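You operate a simulated robot arm through the tools that you are given. There is no shell and no other tool. Be economical: measure what you need, move in short steps, check, and stop when the job is done.

You run a simulated robot arm. Do the job below in one go: nothing can be reset, and whatever is moved stays where it is left.

JOB
Fetch the beige scrap and set it on top of the booked strip three.
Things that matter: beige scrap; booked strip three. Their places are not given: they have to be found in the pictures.

The check looks at the end state, three seconds after you hand in, the way a careful person would. Anything else that was tipped, shoved, dropped, spilled or broken makes it a failure.

ROBOT AND FRAMES
A 6-joint arm with a two-finger parallel gripper, fixed in place. Base frame: the origin is at the foot of the arm, x ahead of it, y to its left, z up; the work surface is at about z = 0. Units: mm, degrees, N and s.
With the tool pointing down near the work surface it reaches from about 140 to 580 mm from the base axis. Its first joint turns from -66.0 to 66.0 degrees. Payload 2.1 kg.
The TCP is the grasp point between the finger pads, 30 mm short of the fingertips. In the tool frame z runs along the fingers and y along their closing line. Largest opening 94 mm; finger width 28, thickness 10; the body of the gripper, 50 by 96 mm, starts 55 mm behind the TCP.
Orientation is told as [roll, pitch, yaw] about the base's x, y, z axes, in that order, counted from this pose: with the fingers straight down and closing along the base's y, the tool's x points along the base's -x, its y along +y and its z along -z.

CONTROLS
- The arm moves only by the tool apply_moves. Its argument "moves" is one flat list of numbers, 7 for each row, row after row: the shift along the tool's x, y, z in units of 250 mm (1.0 is 250 mm), then the turn, a rotation vector about the tool's x, y, z in units of 120 degrees (1.0 is 120 degrees), then the finger opening in mm, from 0 to 94. In form: [tx, ty, tz, ax, ay, az, claw, tx, ty, tz, ax, ay, az, claw, ...]. A call has 1 to 12 rows; each row is the pose to reach, as a shift and turn from the pose commanded when the call began, along the tool's axes at that moment. A call with a number of a shift or a turn outside -1 to 1 is refused whole. Each row takes 0.2 s and may step no farther than 50 mm and 8.6 degrees from the row before; otherwise, or with a gripper value out of range, the whole call is refused. A pose out of reach is approached as far as the arm can. The call stops where the force on the tool passes 40 N (or 10 N more than at its start, if that is more) or the arm is blocked; 0.2 s more then pass. Each finger travels about 72 mm/s and halts on what it meets, pressing with about 36 N; the grip force reading is that of the motor and also rises with nothing between the fingers. The clock runs only during rows and for 0.2 s after the last one: add rows that repeat a pose to give the fingers time. It gives the time, the measured TCP pose, the force on the tool (base axes), the opening and the grip force at its end, in the units of the frame above (readings bear some noise), and new pictures: "views" is both (left out), scene, wrist or none.
- Cameras (640 x 400 px; columns grow to the right, rows downward): "scene" is fixed at [37, -355.4, 492.2]; the picture's right is [0.92, -0.40, 0.00], its down [-0.20, -0.46, -0.87] and it looks along [0.35, 0.79, -0.50] (base axes); focal length 374 px, centre (320, 200). "wrist" rides on the gripper at [-37, 0, -58] in the tool frame; the picture's right is [0.00, -1.00, 0.00], its down [0.97, 0.00, -0.24] and it looks along [0.24, 0.00, 0.97] (tool axes); focal length 218 px, centre (320, 200).
- locate(camera, pixels): for up to 12 pixels [column, row] of the newest picture of that camera ("zoom" is the newest enlarged one), the place [x, y, z] in the base frame of the surface seen there, good to about 3 mm. It takes no simulated time.
- enlarge(camera, box): a new picture of the part [left, top, right, bottom] of that camera's present view, enlarged. It takes no simulated time.
- finish_job(): hands the job in; it is judged then, once.

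Keep the steps short. Do not move on a guess: measure, check each grasp and each placing, and mend mistakes. In all there are 60 turns and 150 pictures (those below and enlarged ones count). Leave the gripper open and the arm clear of the work at the hand-in unless told otherwise, and finish with a single line.

The tools are called after "Call:" as name(argument=value, ...) on one line, values as JSON. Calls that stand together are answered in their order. apply_moves: Moves the arm, as the interface text tells. Its arguments: {"type":"object","properties":{"moves":{"type":"array"},"views":{"type":"string","enum":["both","scene","wrist","none"]}},"required":["moves"]} The other tools are called the same way: locate (camera, pixels) gives the place of the surface under pixels of a picture; enlarge (camera, box) takes an enlarged picture of a part of a camera's view; finish_job () hands the job in.

At the start:

```text
time: 0.0
tcp_pos: [206.1, 182.5, 265.5]
ee_rot: [0.0, -0.1, 0.0]
ft_force: [0.7, 1.1, -0.2]
finger_gap: 94.1
grip_force: 0.2
```

scene: 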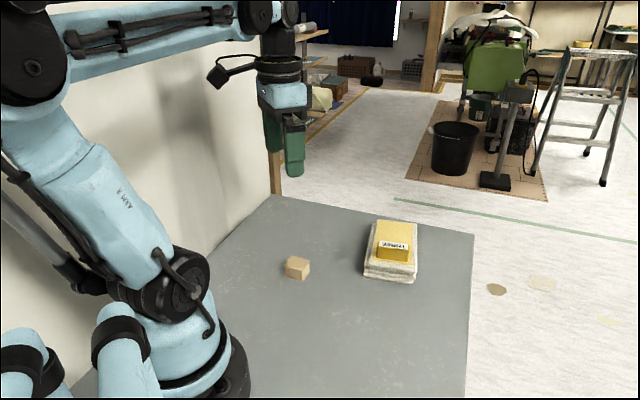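
wrist: 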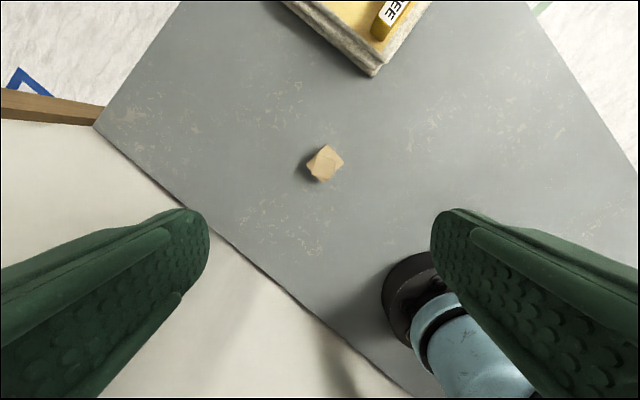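

I see a small beige block at scene (297,268) and a stack with a labelled yellow bar at (393,248). I'll enlarge both first.

Call:
enlarge(camera="scene", box=[260, 200, 440, 312])

Call:
enlarge(camera="wrist", box=[260, 0, 460, 200])

```text
3.56 times, centred on (350, 256) of scene
```

zoom: 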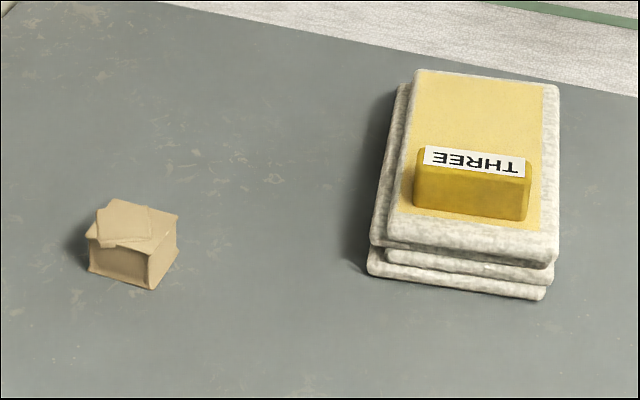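

```text
2.00 times, centred on (360, 100) of wrist
```

zoom: 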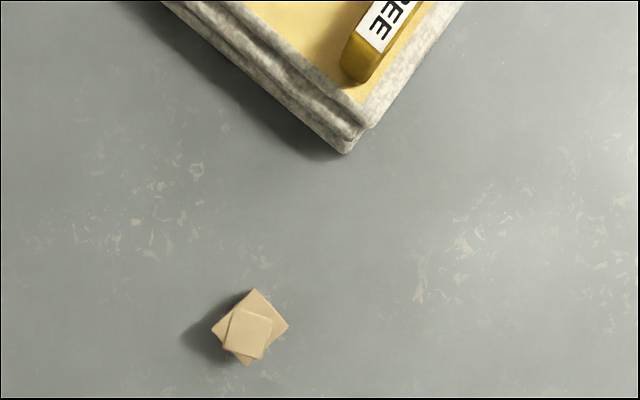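

The stack is a folded slab with a pale yellow top and a yellow bar labelled THREE. The beige block has a smaller plate on top. I'll measure points on all of them.

Call:
locate(camera="scene", pixels=[[295, 261], [308, 262], [286, 267], [301, 279], [378, 221], [416, 225], [370, 264], [414, 270], [394, 243], [393, 254], [395, 230], [340, 260]])

Call:
locate(camera="zoom", pixels=[[250, 332], [257, 290], [288, 326], [246, 364], [212, 330], [241, 309], [271, 320], [264, 358], [223, 346], [346, 150], [372, 90], [380, 20]])

Call:
enlarge(camera="scene", box=[275, 248, 323, 288])

Call:
enlarge(camera="scene", box=[355, 212, 425, 290])

```text
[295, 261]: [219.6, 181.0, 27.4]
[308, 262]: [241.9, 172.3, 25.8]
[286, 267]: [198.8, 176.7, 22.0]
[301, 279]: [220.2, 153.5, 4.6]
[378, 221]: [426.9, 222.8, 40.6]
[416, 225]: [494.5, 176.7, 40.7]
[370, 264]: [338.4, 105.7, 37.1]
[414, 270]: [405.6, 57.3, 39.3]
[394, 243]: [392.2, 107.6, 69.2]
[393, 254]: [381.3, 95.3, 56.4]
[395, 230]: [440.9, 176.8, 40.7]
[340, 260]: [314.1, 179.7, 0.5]
```

```text
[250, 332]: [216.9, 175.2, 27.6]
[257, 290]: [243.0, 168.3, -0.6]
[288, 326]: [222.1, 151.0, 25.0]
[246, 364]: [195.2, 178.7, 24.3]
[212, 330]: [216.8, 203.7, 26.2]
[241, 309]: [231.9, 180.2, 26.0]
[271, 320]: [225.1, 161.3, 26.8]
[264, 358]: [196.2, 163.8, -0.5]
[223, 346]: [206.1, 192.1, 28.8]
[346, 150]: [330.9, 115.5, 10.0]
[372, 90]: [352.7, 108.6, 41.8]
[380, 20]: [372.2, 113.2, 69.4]
```

```text
10.00 times, centred on (299, 268) of scene
```

zoom: 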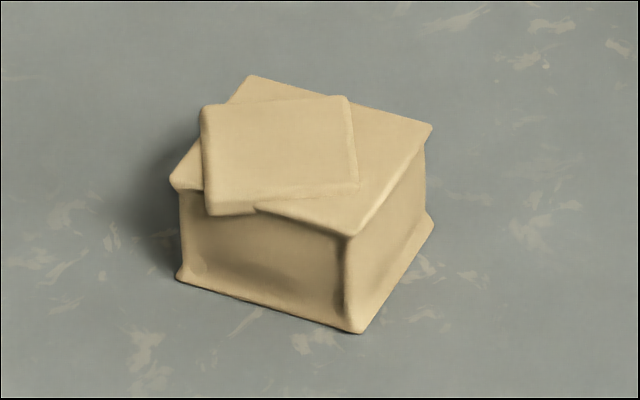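

```text
5.13 times, centred on (390, 251) of scene
```

zoom: 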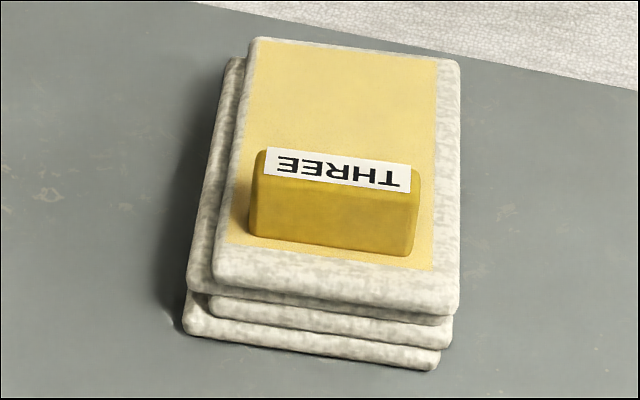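

The scrap is about 31×39 mm and 26 mm tall, centred near (219,176), with its long axis at about 133°. I'll move over it, turn the yaw by +43° and come down to z≈165 for a closer look.

Call:
apply_moves(moves=[-0.01, -0.004, 0.067, 0, 0, -0.06, 94, -0.02, -0.008, 0.134, 0, 0, -0.12, 94, -0.03, -0.012, 0.2, 0, 0, -0.18, 94, -0.04, -0.016, 0.267, 0, 0, -0.24, 94, -0.05, -0.02, 0.334, 0, 0, -0.3, 94, -0.052, -0.024, 0.4, 0, 0, -0.358, 94, -0.052, -0.024, 0.4, 0, 0, -0.358, 94])

```text
time: 1.6
tcp_pos: [220.7, 176.3, 165.5]
ee_rot: [0.0, -0.2, 43.0]
ft_force: [-0.2, -0.2, 0.0]
finger_gap: 93.7
grip_force: 0.0
```

scene: 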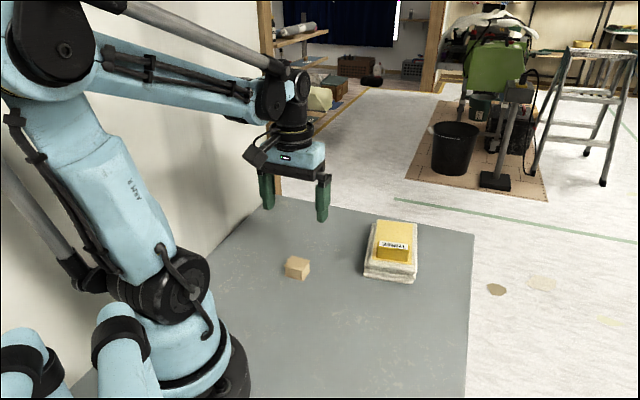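
wrist: 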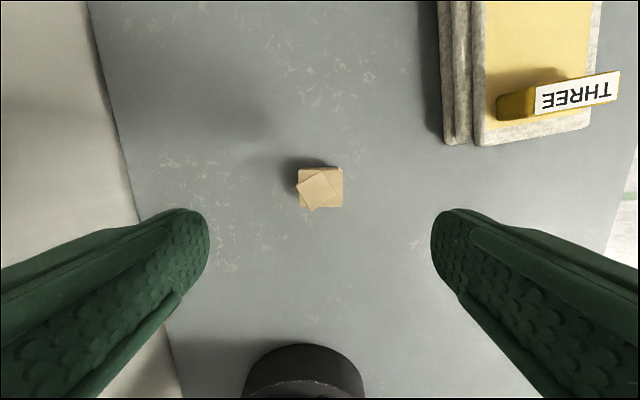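

Call:
enlarge(camera="wrist", box=[280, 148, 360, 228])

Call:
locate(camera="wrist", pixels=[[300, 169], [341, 170], [341, 206], [301, 206], [314, 209], [298, 190], [320, 188], [490, 20], [590, 20], [490, 128], [580, 122], [540, 60]])

```text
5.00 times, centred on (320, 188) of wrist
```

zoom: 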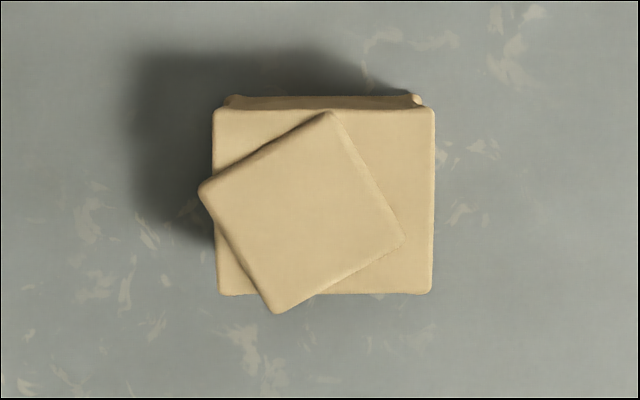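

```text
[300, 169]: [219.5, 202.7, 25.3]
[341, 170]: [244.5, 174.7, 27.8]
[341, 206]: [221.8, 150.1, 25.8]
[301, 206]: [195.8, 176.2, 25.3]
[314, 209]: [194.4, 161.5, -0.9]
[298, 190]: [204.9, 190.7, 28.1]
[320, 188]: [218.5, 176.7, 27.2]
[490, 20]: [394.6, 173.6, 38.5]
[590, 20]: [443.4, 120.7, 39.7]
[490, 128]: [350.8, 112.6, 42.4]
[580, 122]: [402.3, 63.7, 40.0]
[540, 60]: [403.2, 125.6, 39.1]
```

The view confirms the gripper is lined up: block centre (220,176), sides parallel to the fingers. The top plate overhangs the left side by about 2.5 mm, close to the centre line, so this grip axis is the best one. I'll go down to z≈34 with the fingers open.

Call:
apply_moves(moves=[0, 0, 0.13, 0, 0, 0, 94, 0, 0, 0.26, 0, 0, 0, 94, 0, 0, 0.37, 0, 0, 0, 94, 0, 0, 0.46, 0, 0, 0, 94, 0, 0, 0.524, 0, 0, 0, 94, 0, 0, 0.524, 0, 0, 0, 94])

```text
time: 3.0
tcp_pos: [220.7, 177.8, 32.9]
ee_rot: [0.1, 0.0, 42.9]
ft_force: [-0.3, -0.4, -0.2]
finger_gap: 94.3
grip_force: 0.1
```

scene: 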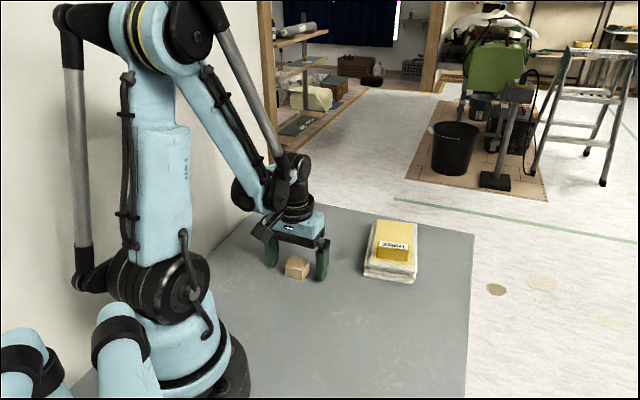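
wrist: 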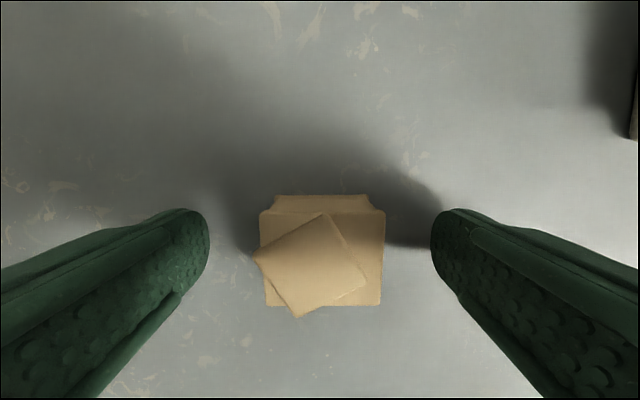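

The fingers straddle the block. I'll close to 36 mm and check.

Call:
apply_moves(moves=[0, 0, 0, 0, 0, 0, 60, 0, 0, 0, 0, 0, 0, 46, 0, 0, 0, 0, 0, 0, 40, 0, 0, 0, 0, 0, 0, 36, 0, 0, 0, 0, 0, 0, 36], views="wrist")

```text
time: 4.2
tcp_pos: [220.1, 177.4, 34.3]
ee_rot: [0.0, -0.2, 42.9]
ft_force: [-0.3, -0.8, 0.6]
finger_gap: 40.7
grip_force: 35.6
```

wrist: 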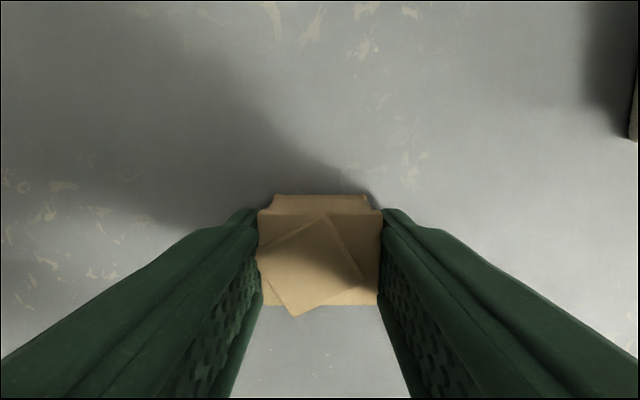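

It is gripped at 40.7 mm with 36 N. I'll lift 80 mm and check.

Call:
apply_moves(moves=[0, 0, -0.02, 0, 0, 0, 32, 0, 0, -0.06, 0, 0, 0, 32, 0, 0, -0.14, 0, 0, 0, 32, 0, 0, -0.24, 0, 0, 0, 32, 0, 0, -0.32, 0, 0, 0, 32, 0, 0, -0.32, 0, 0, 0, 32])

```text
time: 5.6
tcp_pos: [217.4, 175.4, 115.2]
ee_rot: [0.0, -0.2, 42.9]
ft_force: [-0.2, -0.4, -0.7]
finger_gap: 40.9
grip_force: 36.5
```

scene: 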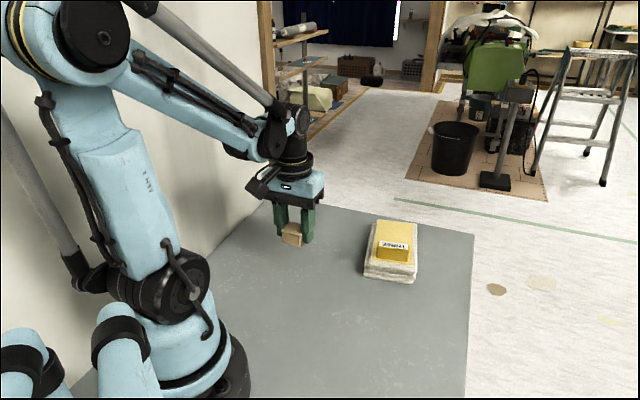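
wrist: 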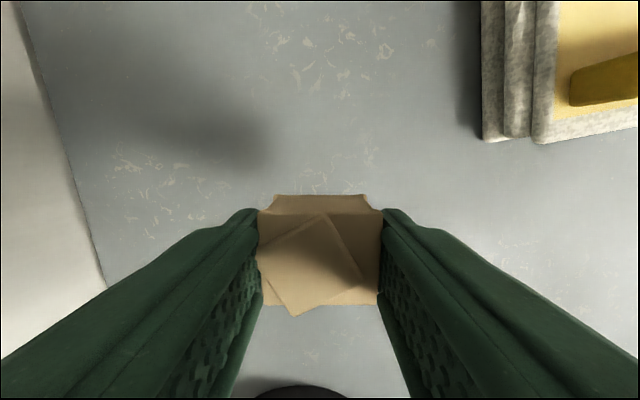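

It is held steady. Next I'll measure the bar and the free part of the strip's top precisely.

Call:
locate(camera="scene", pixels=[[381, 242], [406, 244], [378, 247], [407, 250], [378, 258], [406, 261], [379, 222], [411, 226], [379, 238], [409, 241], [394, 225], [395, 236]])

```text
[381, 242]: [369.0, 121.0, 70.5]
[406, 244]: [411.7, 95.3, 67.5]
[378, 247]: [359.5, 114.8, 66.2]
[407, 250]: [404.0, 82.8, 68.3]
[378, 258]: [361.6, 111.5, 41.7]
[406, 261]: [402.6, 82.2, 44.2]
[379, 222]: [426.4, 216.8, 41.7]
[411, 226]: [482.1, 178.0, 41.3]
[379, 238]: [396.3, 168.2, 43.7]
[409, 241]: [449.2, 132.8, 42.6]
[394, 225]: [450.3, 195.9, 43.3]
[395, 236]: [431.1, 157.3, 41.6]
```

The bar's back edge is about 50 mm short of the middle of the free area. The target is TCP (419,149), top surface z≈41.5, yaw 53° to match the strip. I'll raise to z≈155, carry it over there, and check.

Call:
apply_moves(moves=[0, 0, -0.08, 0, 0, 0, 32, 0, 0, -0.16, 0, 0, 0, 32, -0.064, -0.078, -0.16, 0, 0, -0.01, 32, -0.127, -0.156, -0.16, 0, 0, -0.02, 32, -0.19, -0.234, -0.16, 0, 0, -0.03, 32, -0.254, -0.312, -0.16, 0, 0, -0.04, 32, -0.318, -0.391, -0.16, 0, 0, -0.05, 32, -0.381, -0.469, -0.16, 0, 0, -0.06, 32, -0.445, -0.547, -0.16, 0, 0, -0.07, 32, -0.508, -0.625, -0.16, 0, 0, -0.083, 32, -0.508, -0.625, -0.16, 0, 0, -0.083, 32, -0.508, -0.625, -0.16, 0, 0, -0.083, 32])

```text
time: 8.2
tcp_pos: [419.1, 149.1, 153.9]
ee_rot: [0.1, -0.2, 53.0]
ft_force: [-0.1, -1.0, -0.3]
finger_gap: 40.6
grip_force: 36.0
```

scene: 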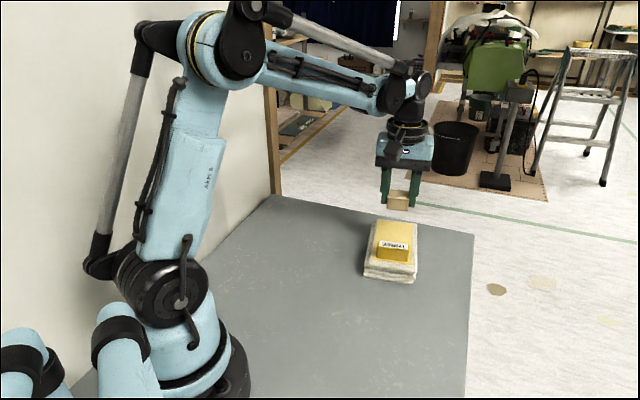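
wrist: 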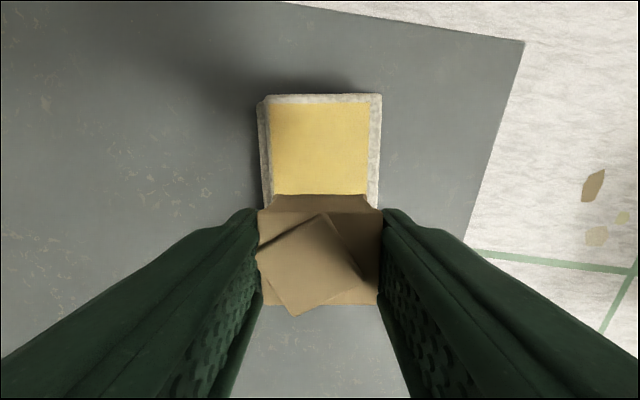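

It is aligned over the strip. I'll lower 68 mm to just above the surface and look.

Call:
apply_moves(moves=[0, 0, 0.1, 0, 0, 0, 32, 0, 0, 0.19, 0, 0, 0, 32, 0, 0, 0.25, 0, 0, 0, 32, 0, 0, 0.272, 0, 0, 0, 32, 0, 0, 0.272, 0, 0, 0, 32])

Call:
enlarge(camera="scene", box=[355, 190, 435, 290])

```text
time: 9.4
tcp_pos: [418.4, 149.0, 85.7]
ee_rot: [0.0, -0.1, 52.9]
ft_force: [0.2, 0.0, 0.5]
finger_gap: 40.7
grip_force: 36.3
```

scene: 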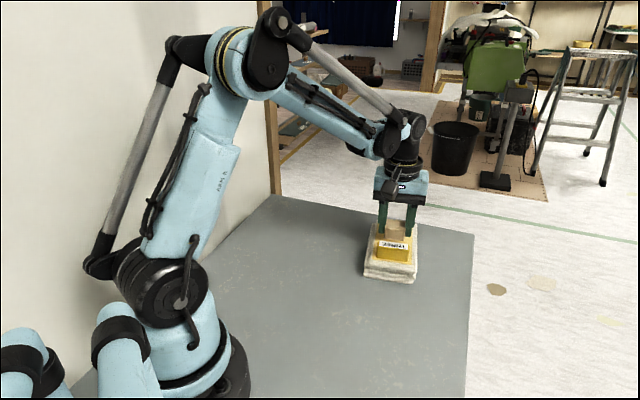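
wrist: 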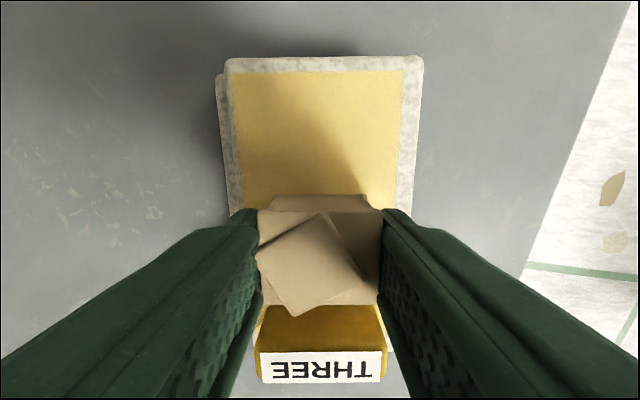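

```text
4.00 times, centred on (395, 240) of scene
```

zoom: 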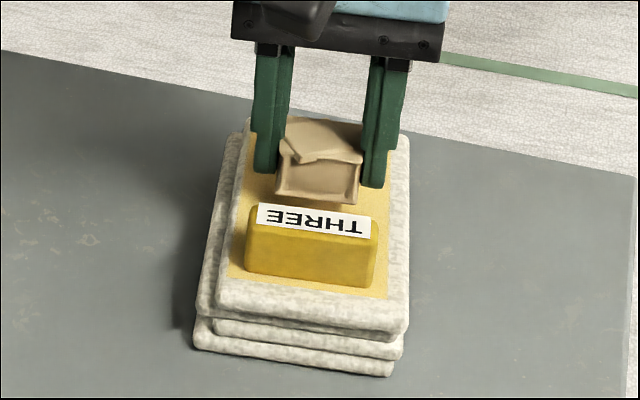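

The block is clear of the bar in the scene view, but I'll measure the gap to be sure.

Call:
locate(camera="wrist", pixels=[[330, 312], [375, 312], [275, 320], [330, 345], [330, 302], [370, 300], [280, 300], [330, 72], [235, 72], [405, 72]])

```text
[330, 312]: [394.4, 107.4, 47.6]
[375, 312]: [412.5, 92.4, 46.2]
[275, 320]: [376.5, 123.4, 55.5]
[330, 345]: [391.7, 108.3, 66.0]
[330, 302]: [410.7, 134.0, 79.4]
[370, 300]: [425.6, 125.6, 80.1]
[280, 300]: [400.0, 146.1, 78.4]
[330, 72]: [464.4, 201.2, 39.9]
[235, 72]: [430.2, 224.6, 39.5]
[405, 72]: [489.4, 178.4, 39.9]
```

The gap to the bar is about 31 mm. I'll lower in small steps toward contact, expected at z≈76.

Call:
apply_moves(moves=[0, 0, 0.012, 0, 0, 0, 32, 0, 0, 0.024, 0, 0, 0, 32, 0, 0, 0.032, 0, 0, 0, 32, 0, 0, 0.036, 0, 0, 0, 32, 0, 0, 0.036, 0, 0, 0, 32], views="none")

Call:
enlarge(camera="scene", box=[365, 200, 425, 270])

```text
time: 10.6
tcp_pos: [419.5, 148.5, 77.1]
ee_rot: [0.0, -0.1, 53.0]
ft_force: [0.4, 0.3, -1.1]
finger_gap: 40.5
grip_force: 35.8
```

```text
5.71 times, centred on (395, 235) of scene
```

zoom: 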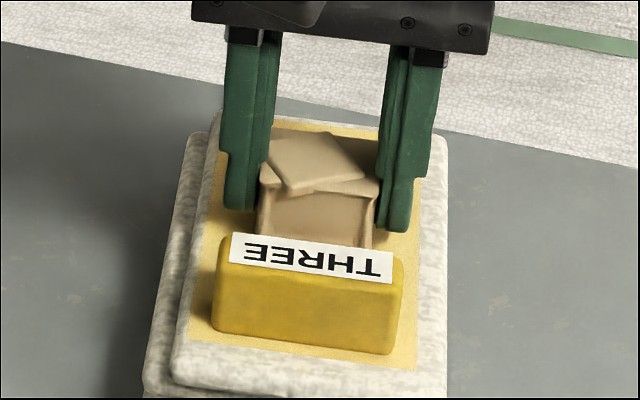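

No contact yet. I'll continue in steps of about 1 mm, watching the force.

Call:
apply_moves(moves=[0, 0, 0.004, 0, 0, 0, 32, 0, 0, 0.006, 0, 0, 0, 32, 0, 0, 0.006, 0, 0, 0, 32], views="none")

```text
time: 11.4
tcp_pos: [419.0, 149.6, 74.4]
ee_rot: [0.0, 0.0, 52.9]
ft_force: [-0.3, 0.0, 0.4]
finger_gap: 40.3
grip_force: 35.7
```

Call:
apply_moves(moves=[0, 0, 0.003, 0, 0, 0, 32, 0, 0, 0.003, 0, 0, 0, 32], views="none")

```text
time: 12.0
tcp_pos: [419.2, 148.6, 75.1]
ee_rot: [0.1, 0.0, 52.9]
ft_force: [-0.4, 0.0, 0.0]
finger_gap: 40.2
grip_force: 35.8
```

Call:
apply_moves(moves=[0, 0, 0.003, 0, 0, 0, 32, 0, 0, 0.003, 0, 0, 0, 32], views="none")

Call:
apply_moves(moves=[0, 0, 0.003, 0, 0, 0, 32, 0, 0, 0.003, 0, 0, 0, 32], views="wrist")

Call:
enlarge(camera="scene", box=[365, 200, 425, 270])

```text
time: 12.6
tcp_pos: [418.8, 148.7, 73.9]
ee_rot: [-0.1, -0.1, 52.9]
ft_force: [0.2, 0.0, -0.5]
finger_gap: 40.4
grip_force: 35.7
```

```text
time: 13.2
tcp_pos: [417.8, 148.2, 73.6]
ee_rot: [0.0, -0.1, 52.9]
ft_force: [0.8, -0.3, -0.1]
finger_gap: 40.5
grip_force: 35.9
```

wrist: 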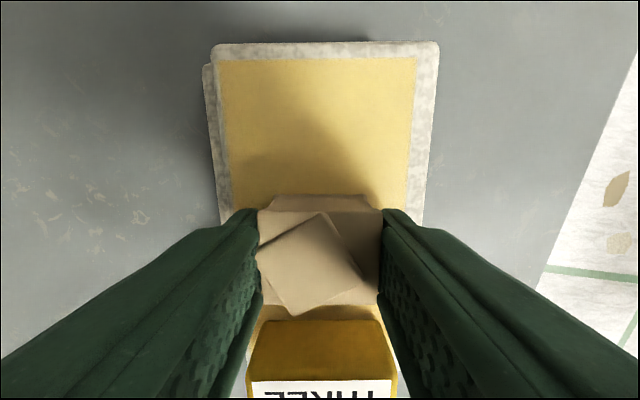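

```text
5.71 times, centred on (395, 235) of scene
```

zoom: 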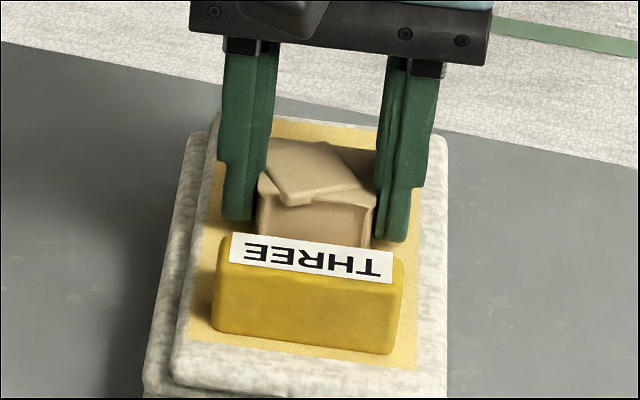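

Still no load. I'll go two more 1 mm steps.

Call:
apply_moves(moves=[0, 0, 0.004, 0, 0, 0, 32, 0, 0, 0.004, 0, 0, 0, 32], views="none")

Call:
locate(camera="wrist", pixels=[[320, 150], [250, 180], [395, 180], [320, 230]])

```text
time: 13.8
tcp_pos: [418.1, 149.1, 73.2]
ee_rot: [-0.1, -0.1, 52.9]
ft_force: [0.3, -0.9, 21.5]
finger_gap: 40.4
grip_force: 35.7
```

```text
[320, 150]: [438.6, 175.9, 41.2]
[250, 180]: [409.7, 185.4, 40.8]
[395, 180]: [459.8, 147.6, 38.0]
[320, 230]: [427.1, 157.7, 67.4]
```

Contact shows 21.5 N upward, so the block is seated. I'll ease up 0.5 mm, then open gradually to 66 mm.

Call:
apply_moves(moves=[0, 0, -0.002, 0, 0, 0, 32, 0, 0, -0.002, 0, 0, 0, 42, 0, 0, -0.002, 0, 0, 0, 46, 0, 0, -0.002, 0, 0, 0, 54, 0, 0, -0.002, 0, 0, 0, 66, 0, 0, -0.002, 0, 0, 0, 66])

Call:
enlarge(camera="scene", box=[365, 200, 425, 270])

```text
time: 15.2
tcp_pos: [418.6, 148.0, 73.6]
ee_rot: [0.1, -0.1, 52.8]
ft_force: [-0.3, -0.1, -0.3]
finger_gap: 65.8
grip_force: 0.1
```

scene: 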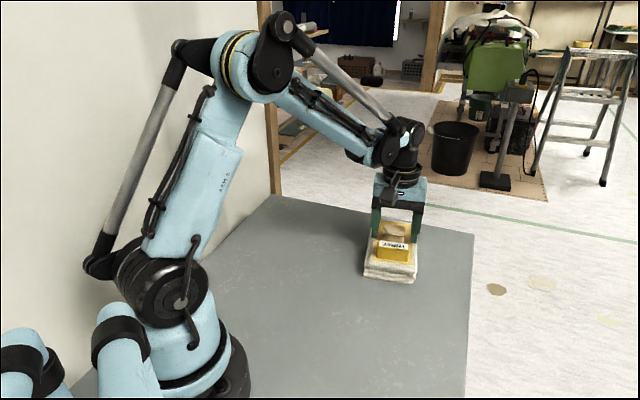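
wrist: 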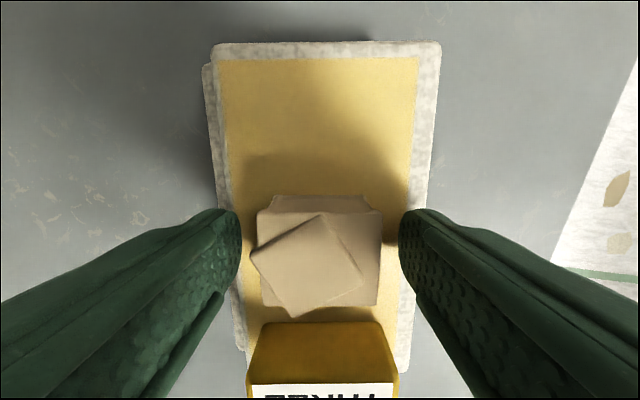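

```text
5.71 times, centred on (395, 235) of scene
```

zoom: 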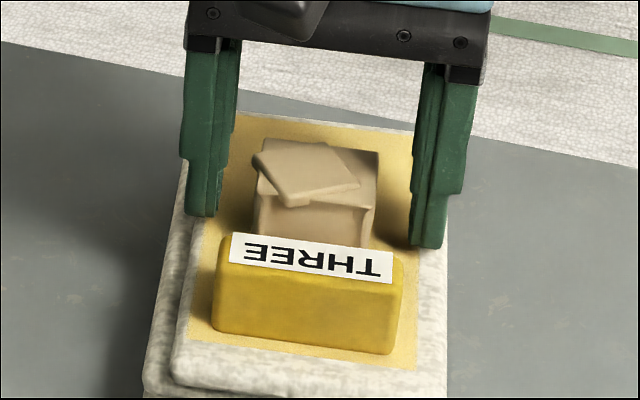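

The block stands free and flat on the yellow top. I'll open fully while rising straight up about 150 mm.

Call:
apply_moves(moves=[0, 0, -0.04, 0, 0, 0, 68, 0, 0, -0.12, 0, 0, 0, 70, 0, 0, -0.25, 0, 0, 0, 80, 0, 0, -0.4, 0, 0, 0, 94, 0, 0, -0.55, 0, 0, 0, 94, 0, 0, -0.6, 0, 0, 0, 94, 0, 0, -0.6, 0, 0, 0, 94])

Call:
enlarge(camera="scene", box=[350, 205, 430, 290])

```text
time: 16.8
tcp_pos: [420.6, 149.6, 225.1]
ee_rot: [0.0, -0.1, 53.0]
ft_force: [0.1, -1.0, 0.1]
finger_gap: 93.9
grip_force: 0.0
```

scene: 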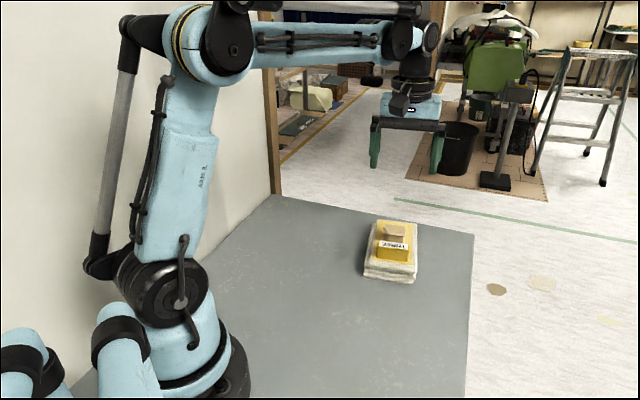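
wrist: 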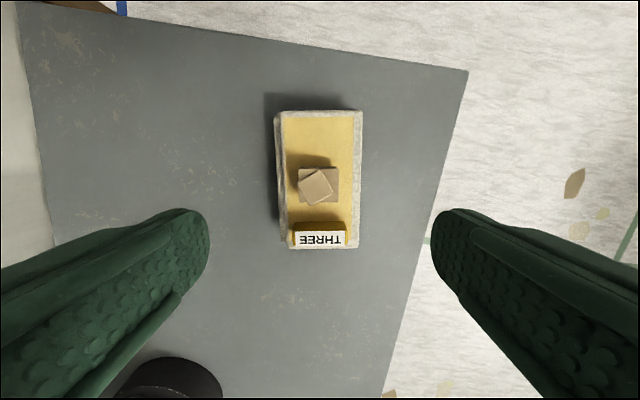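

```text
4.71 times, centred on (390, 248) of scene
```

zoom: 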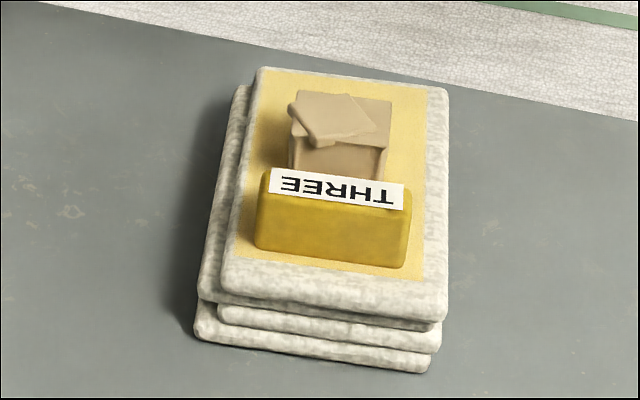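

The scrap rests on the strip's yellow top behind the THREE bar. The bar and the stack haven't moved, the gripper is open and the arm is clear, so I'm handing in.

Call:
finish_job()

```text
The job is handed in.
```

The beige scrap is sitting flat on top of booked strip three, in the clear area behind the THREE bar; nothing else was moved, and the job is handed in.
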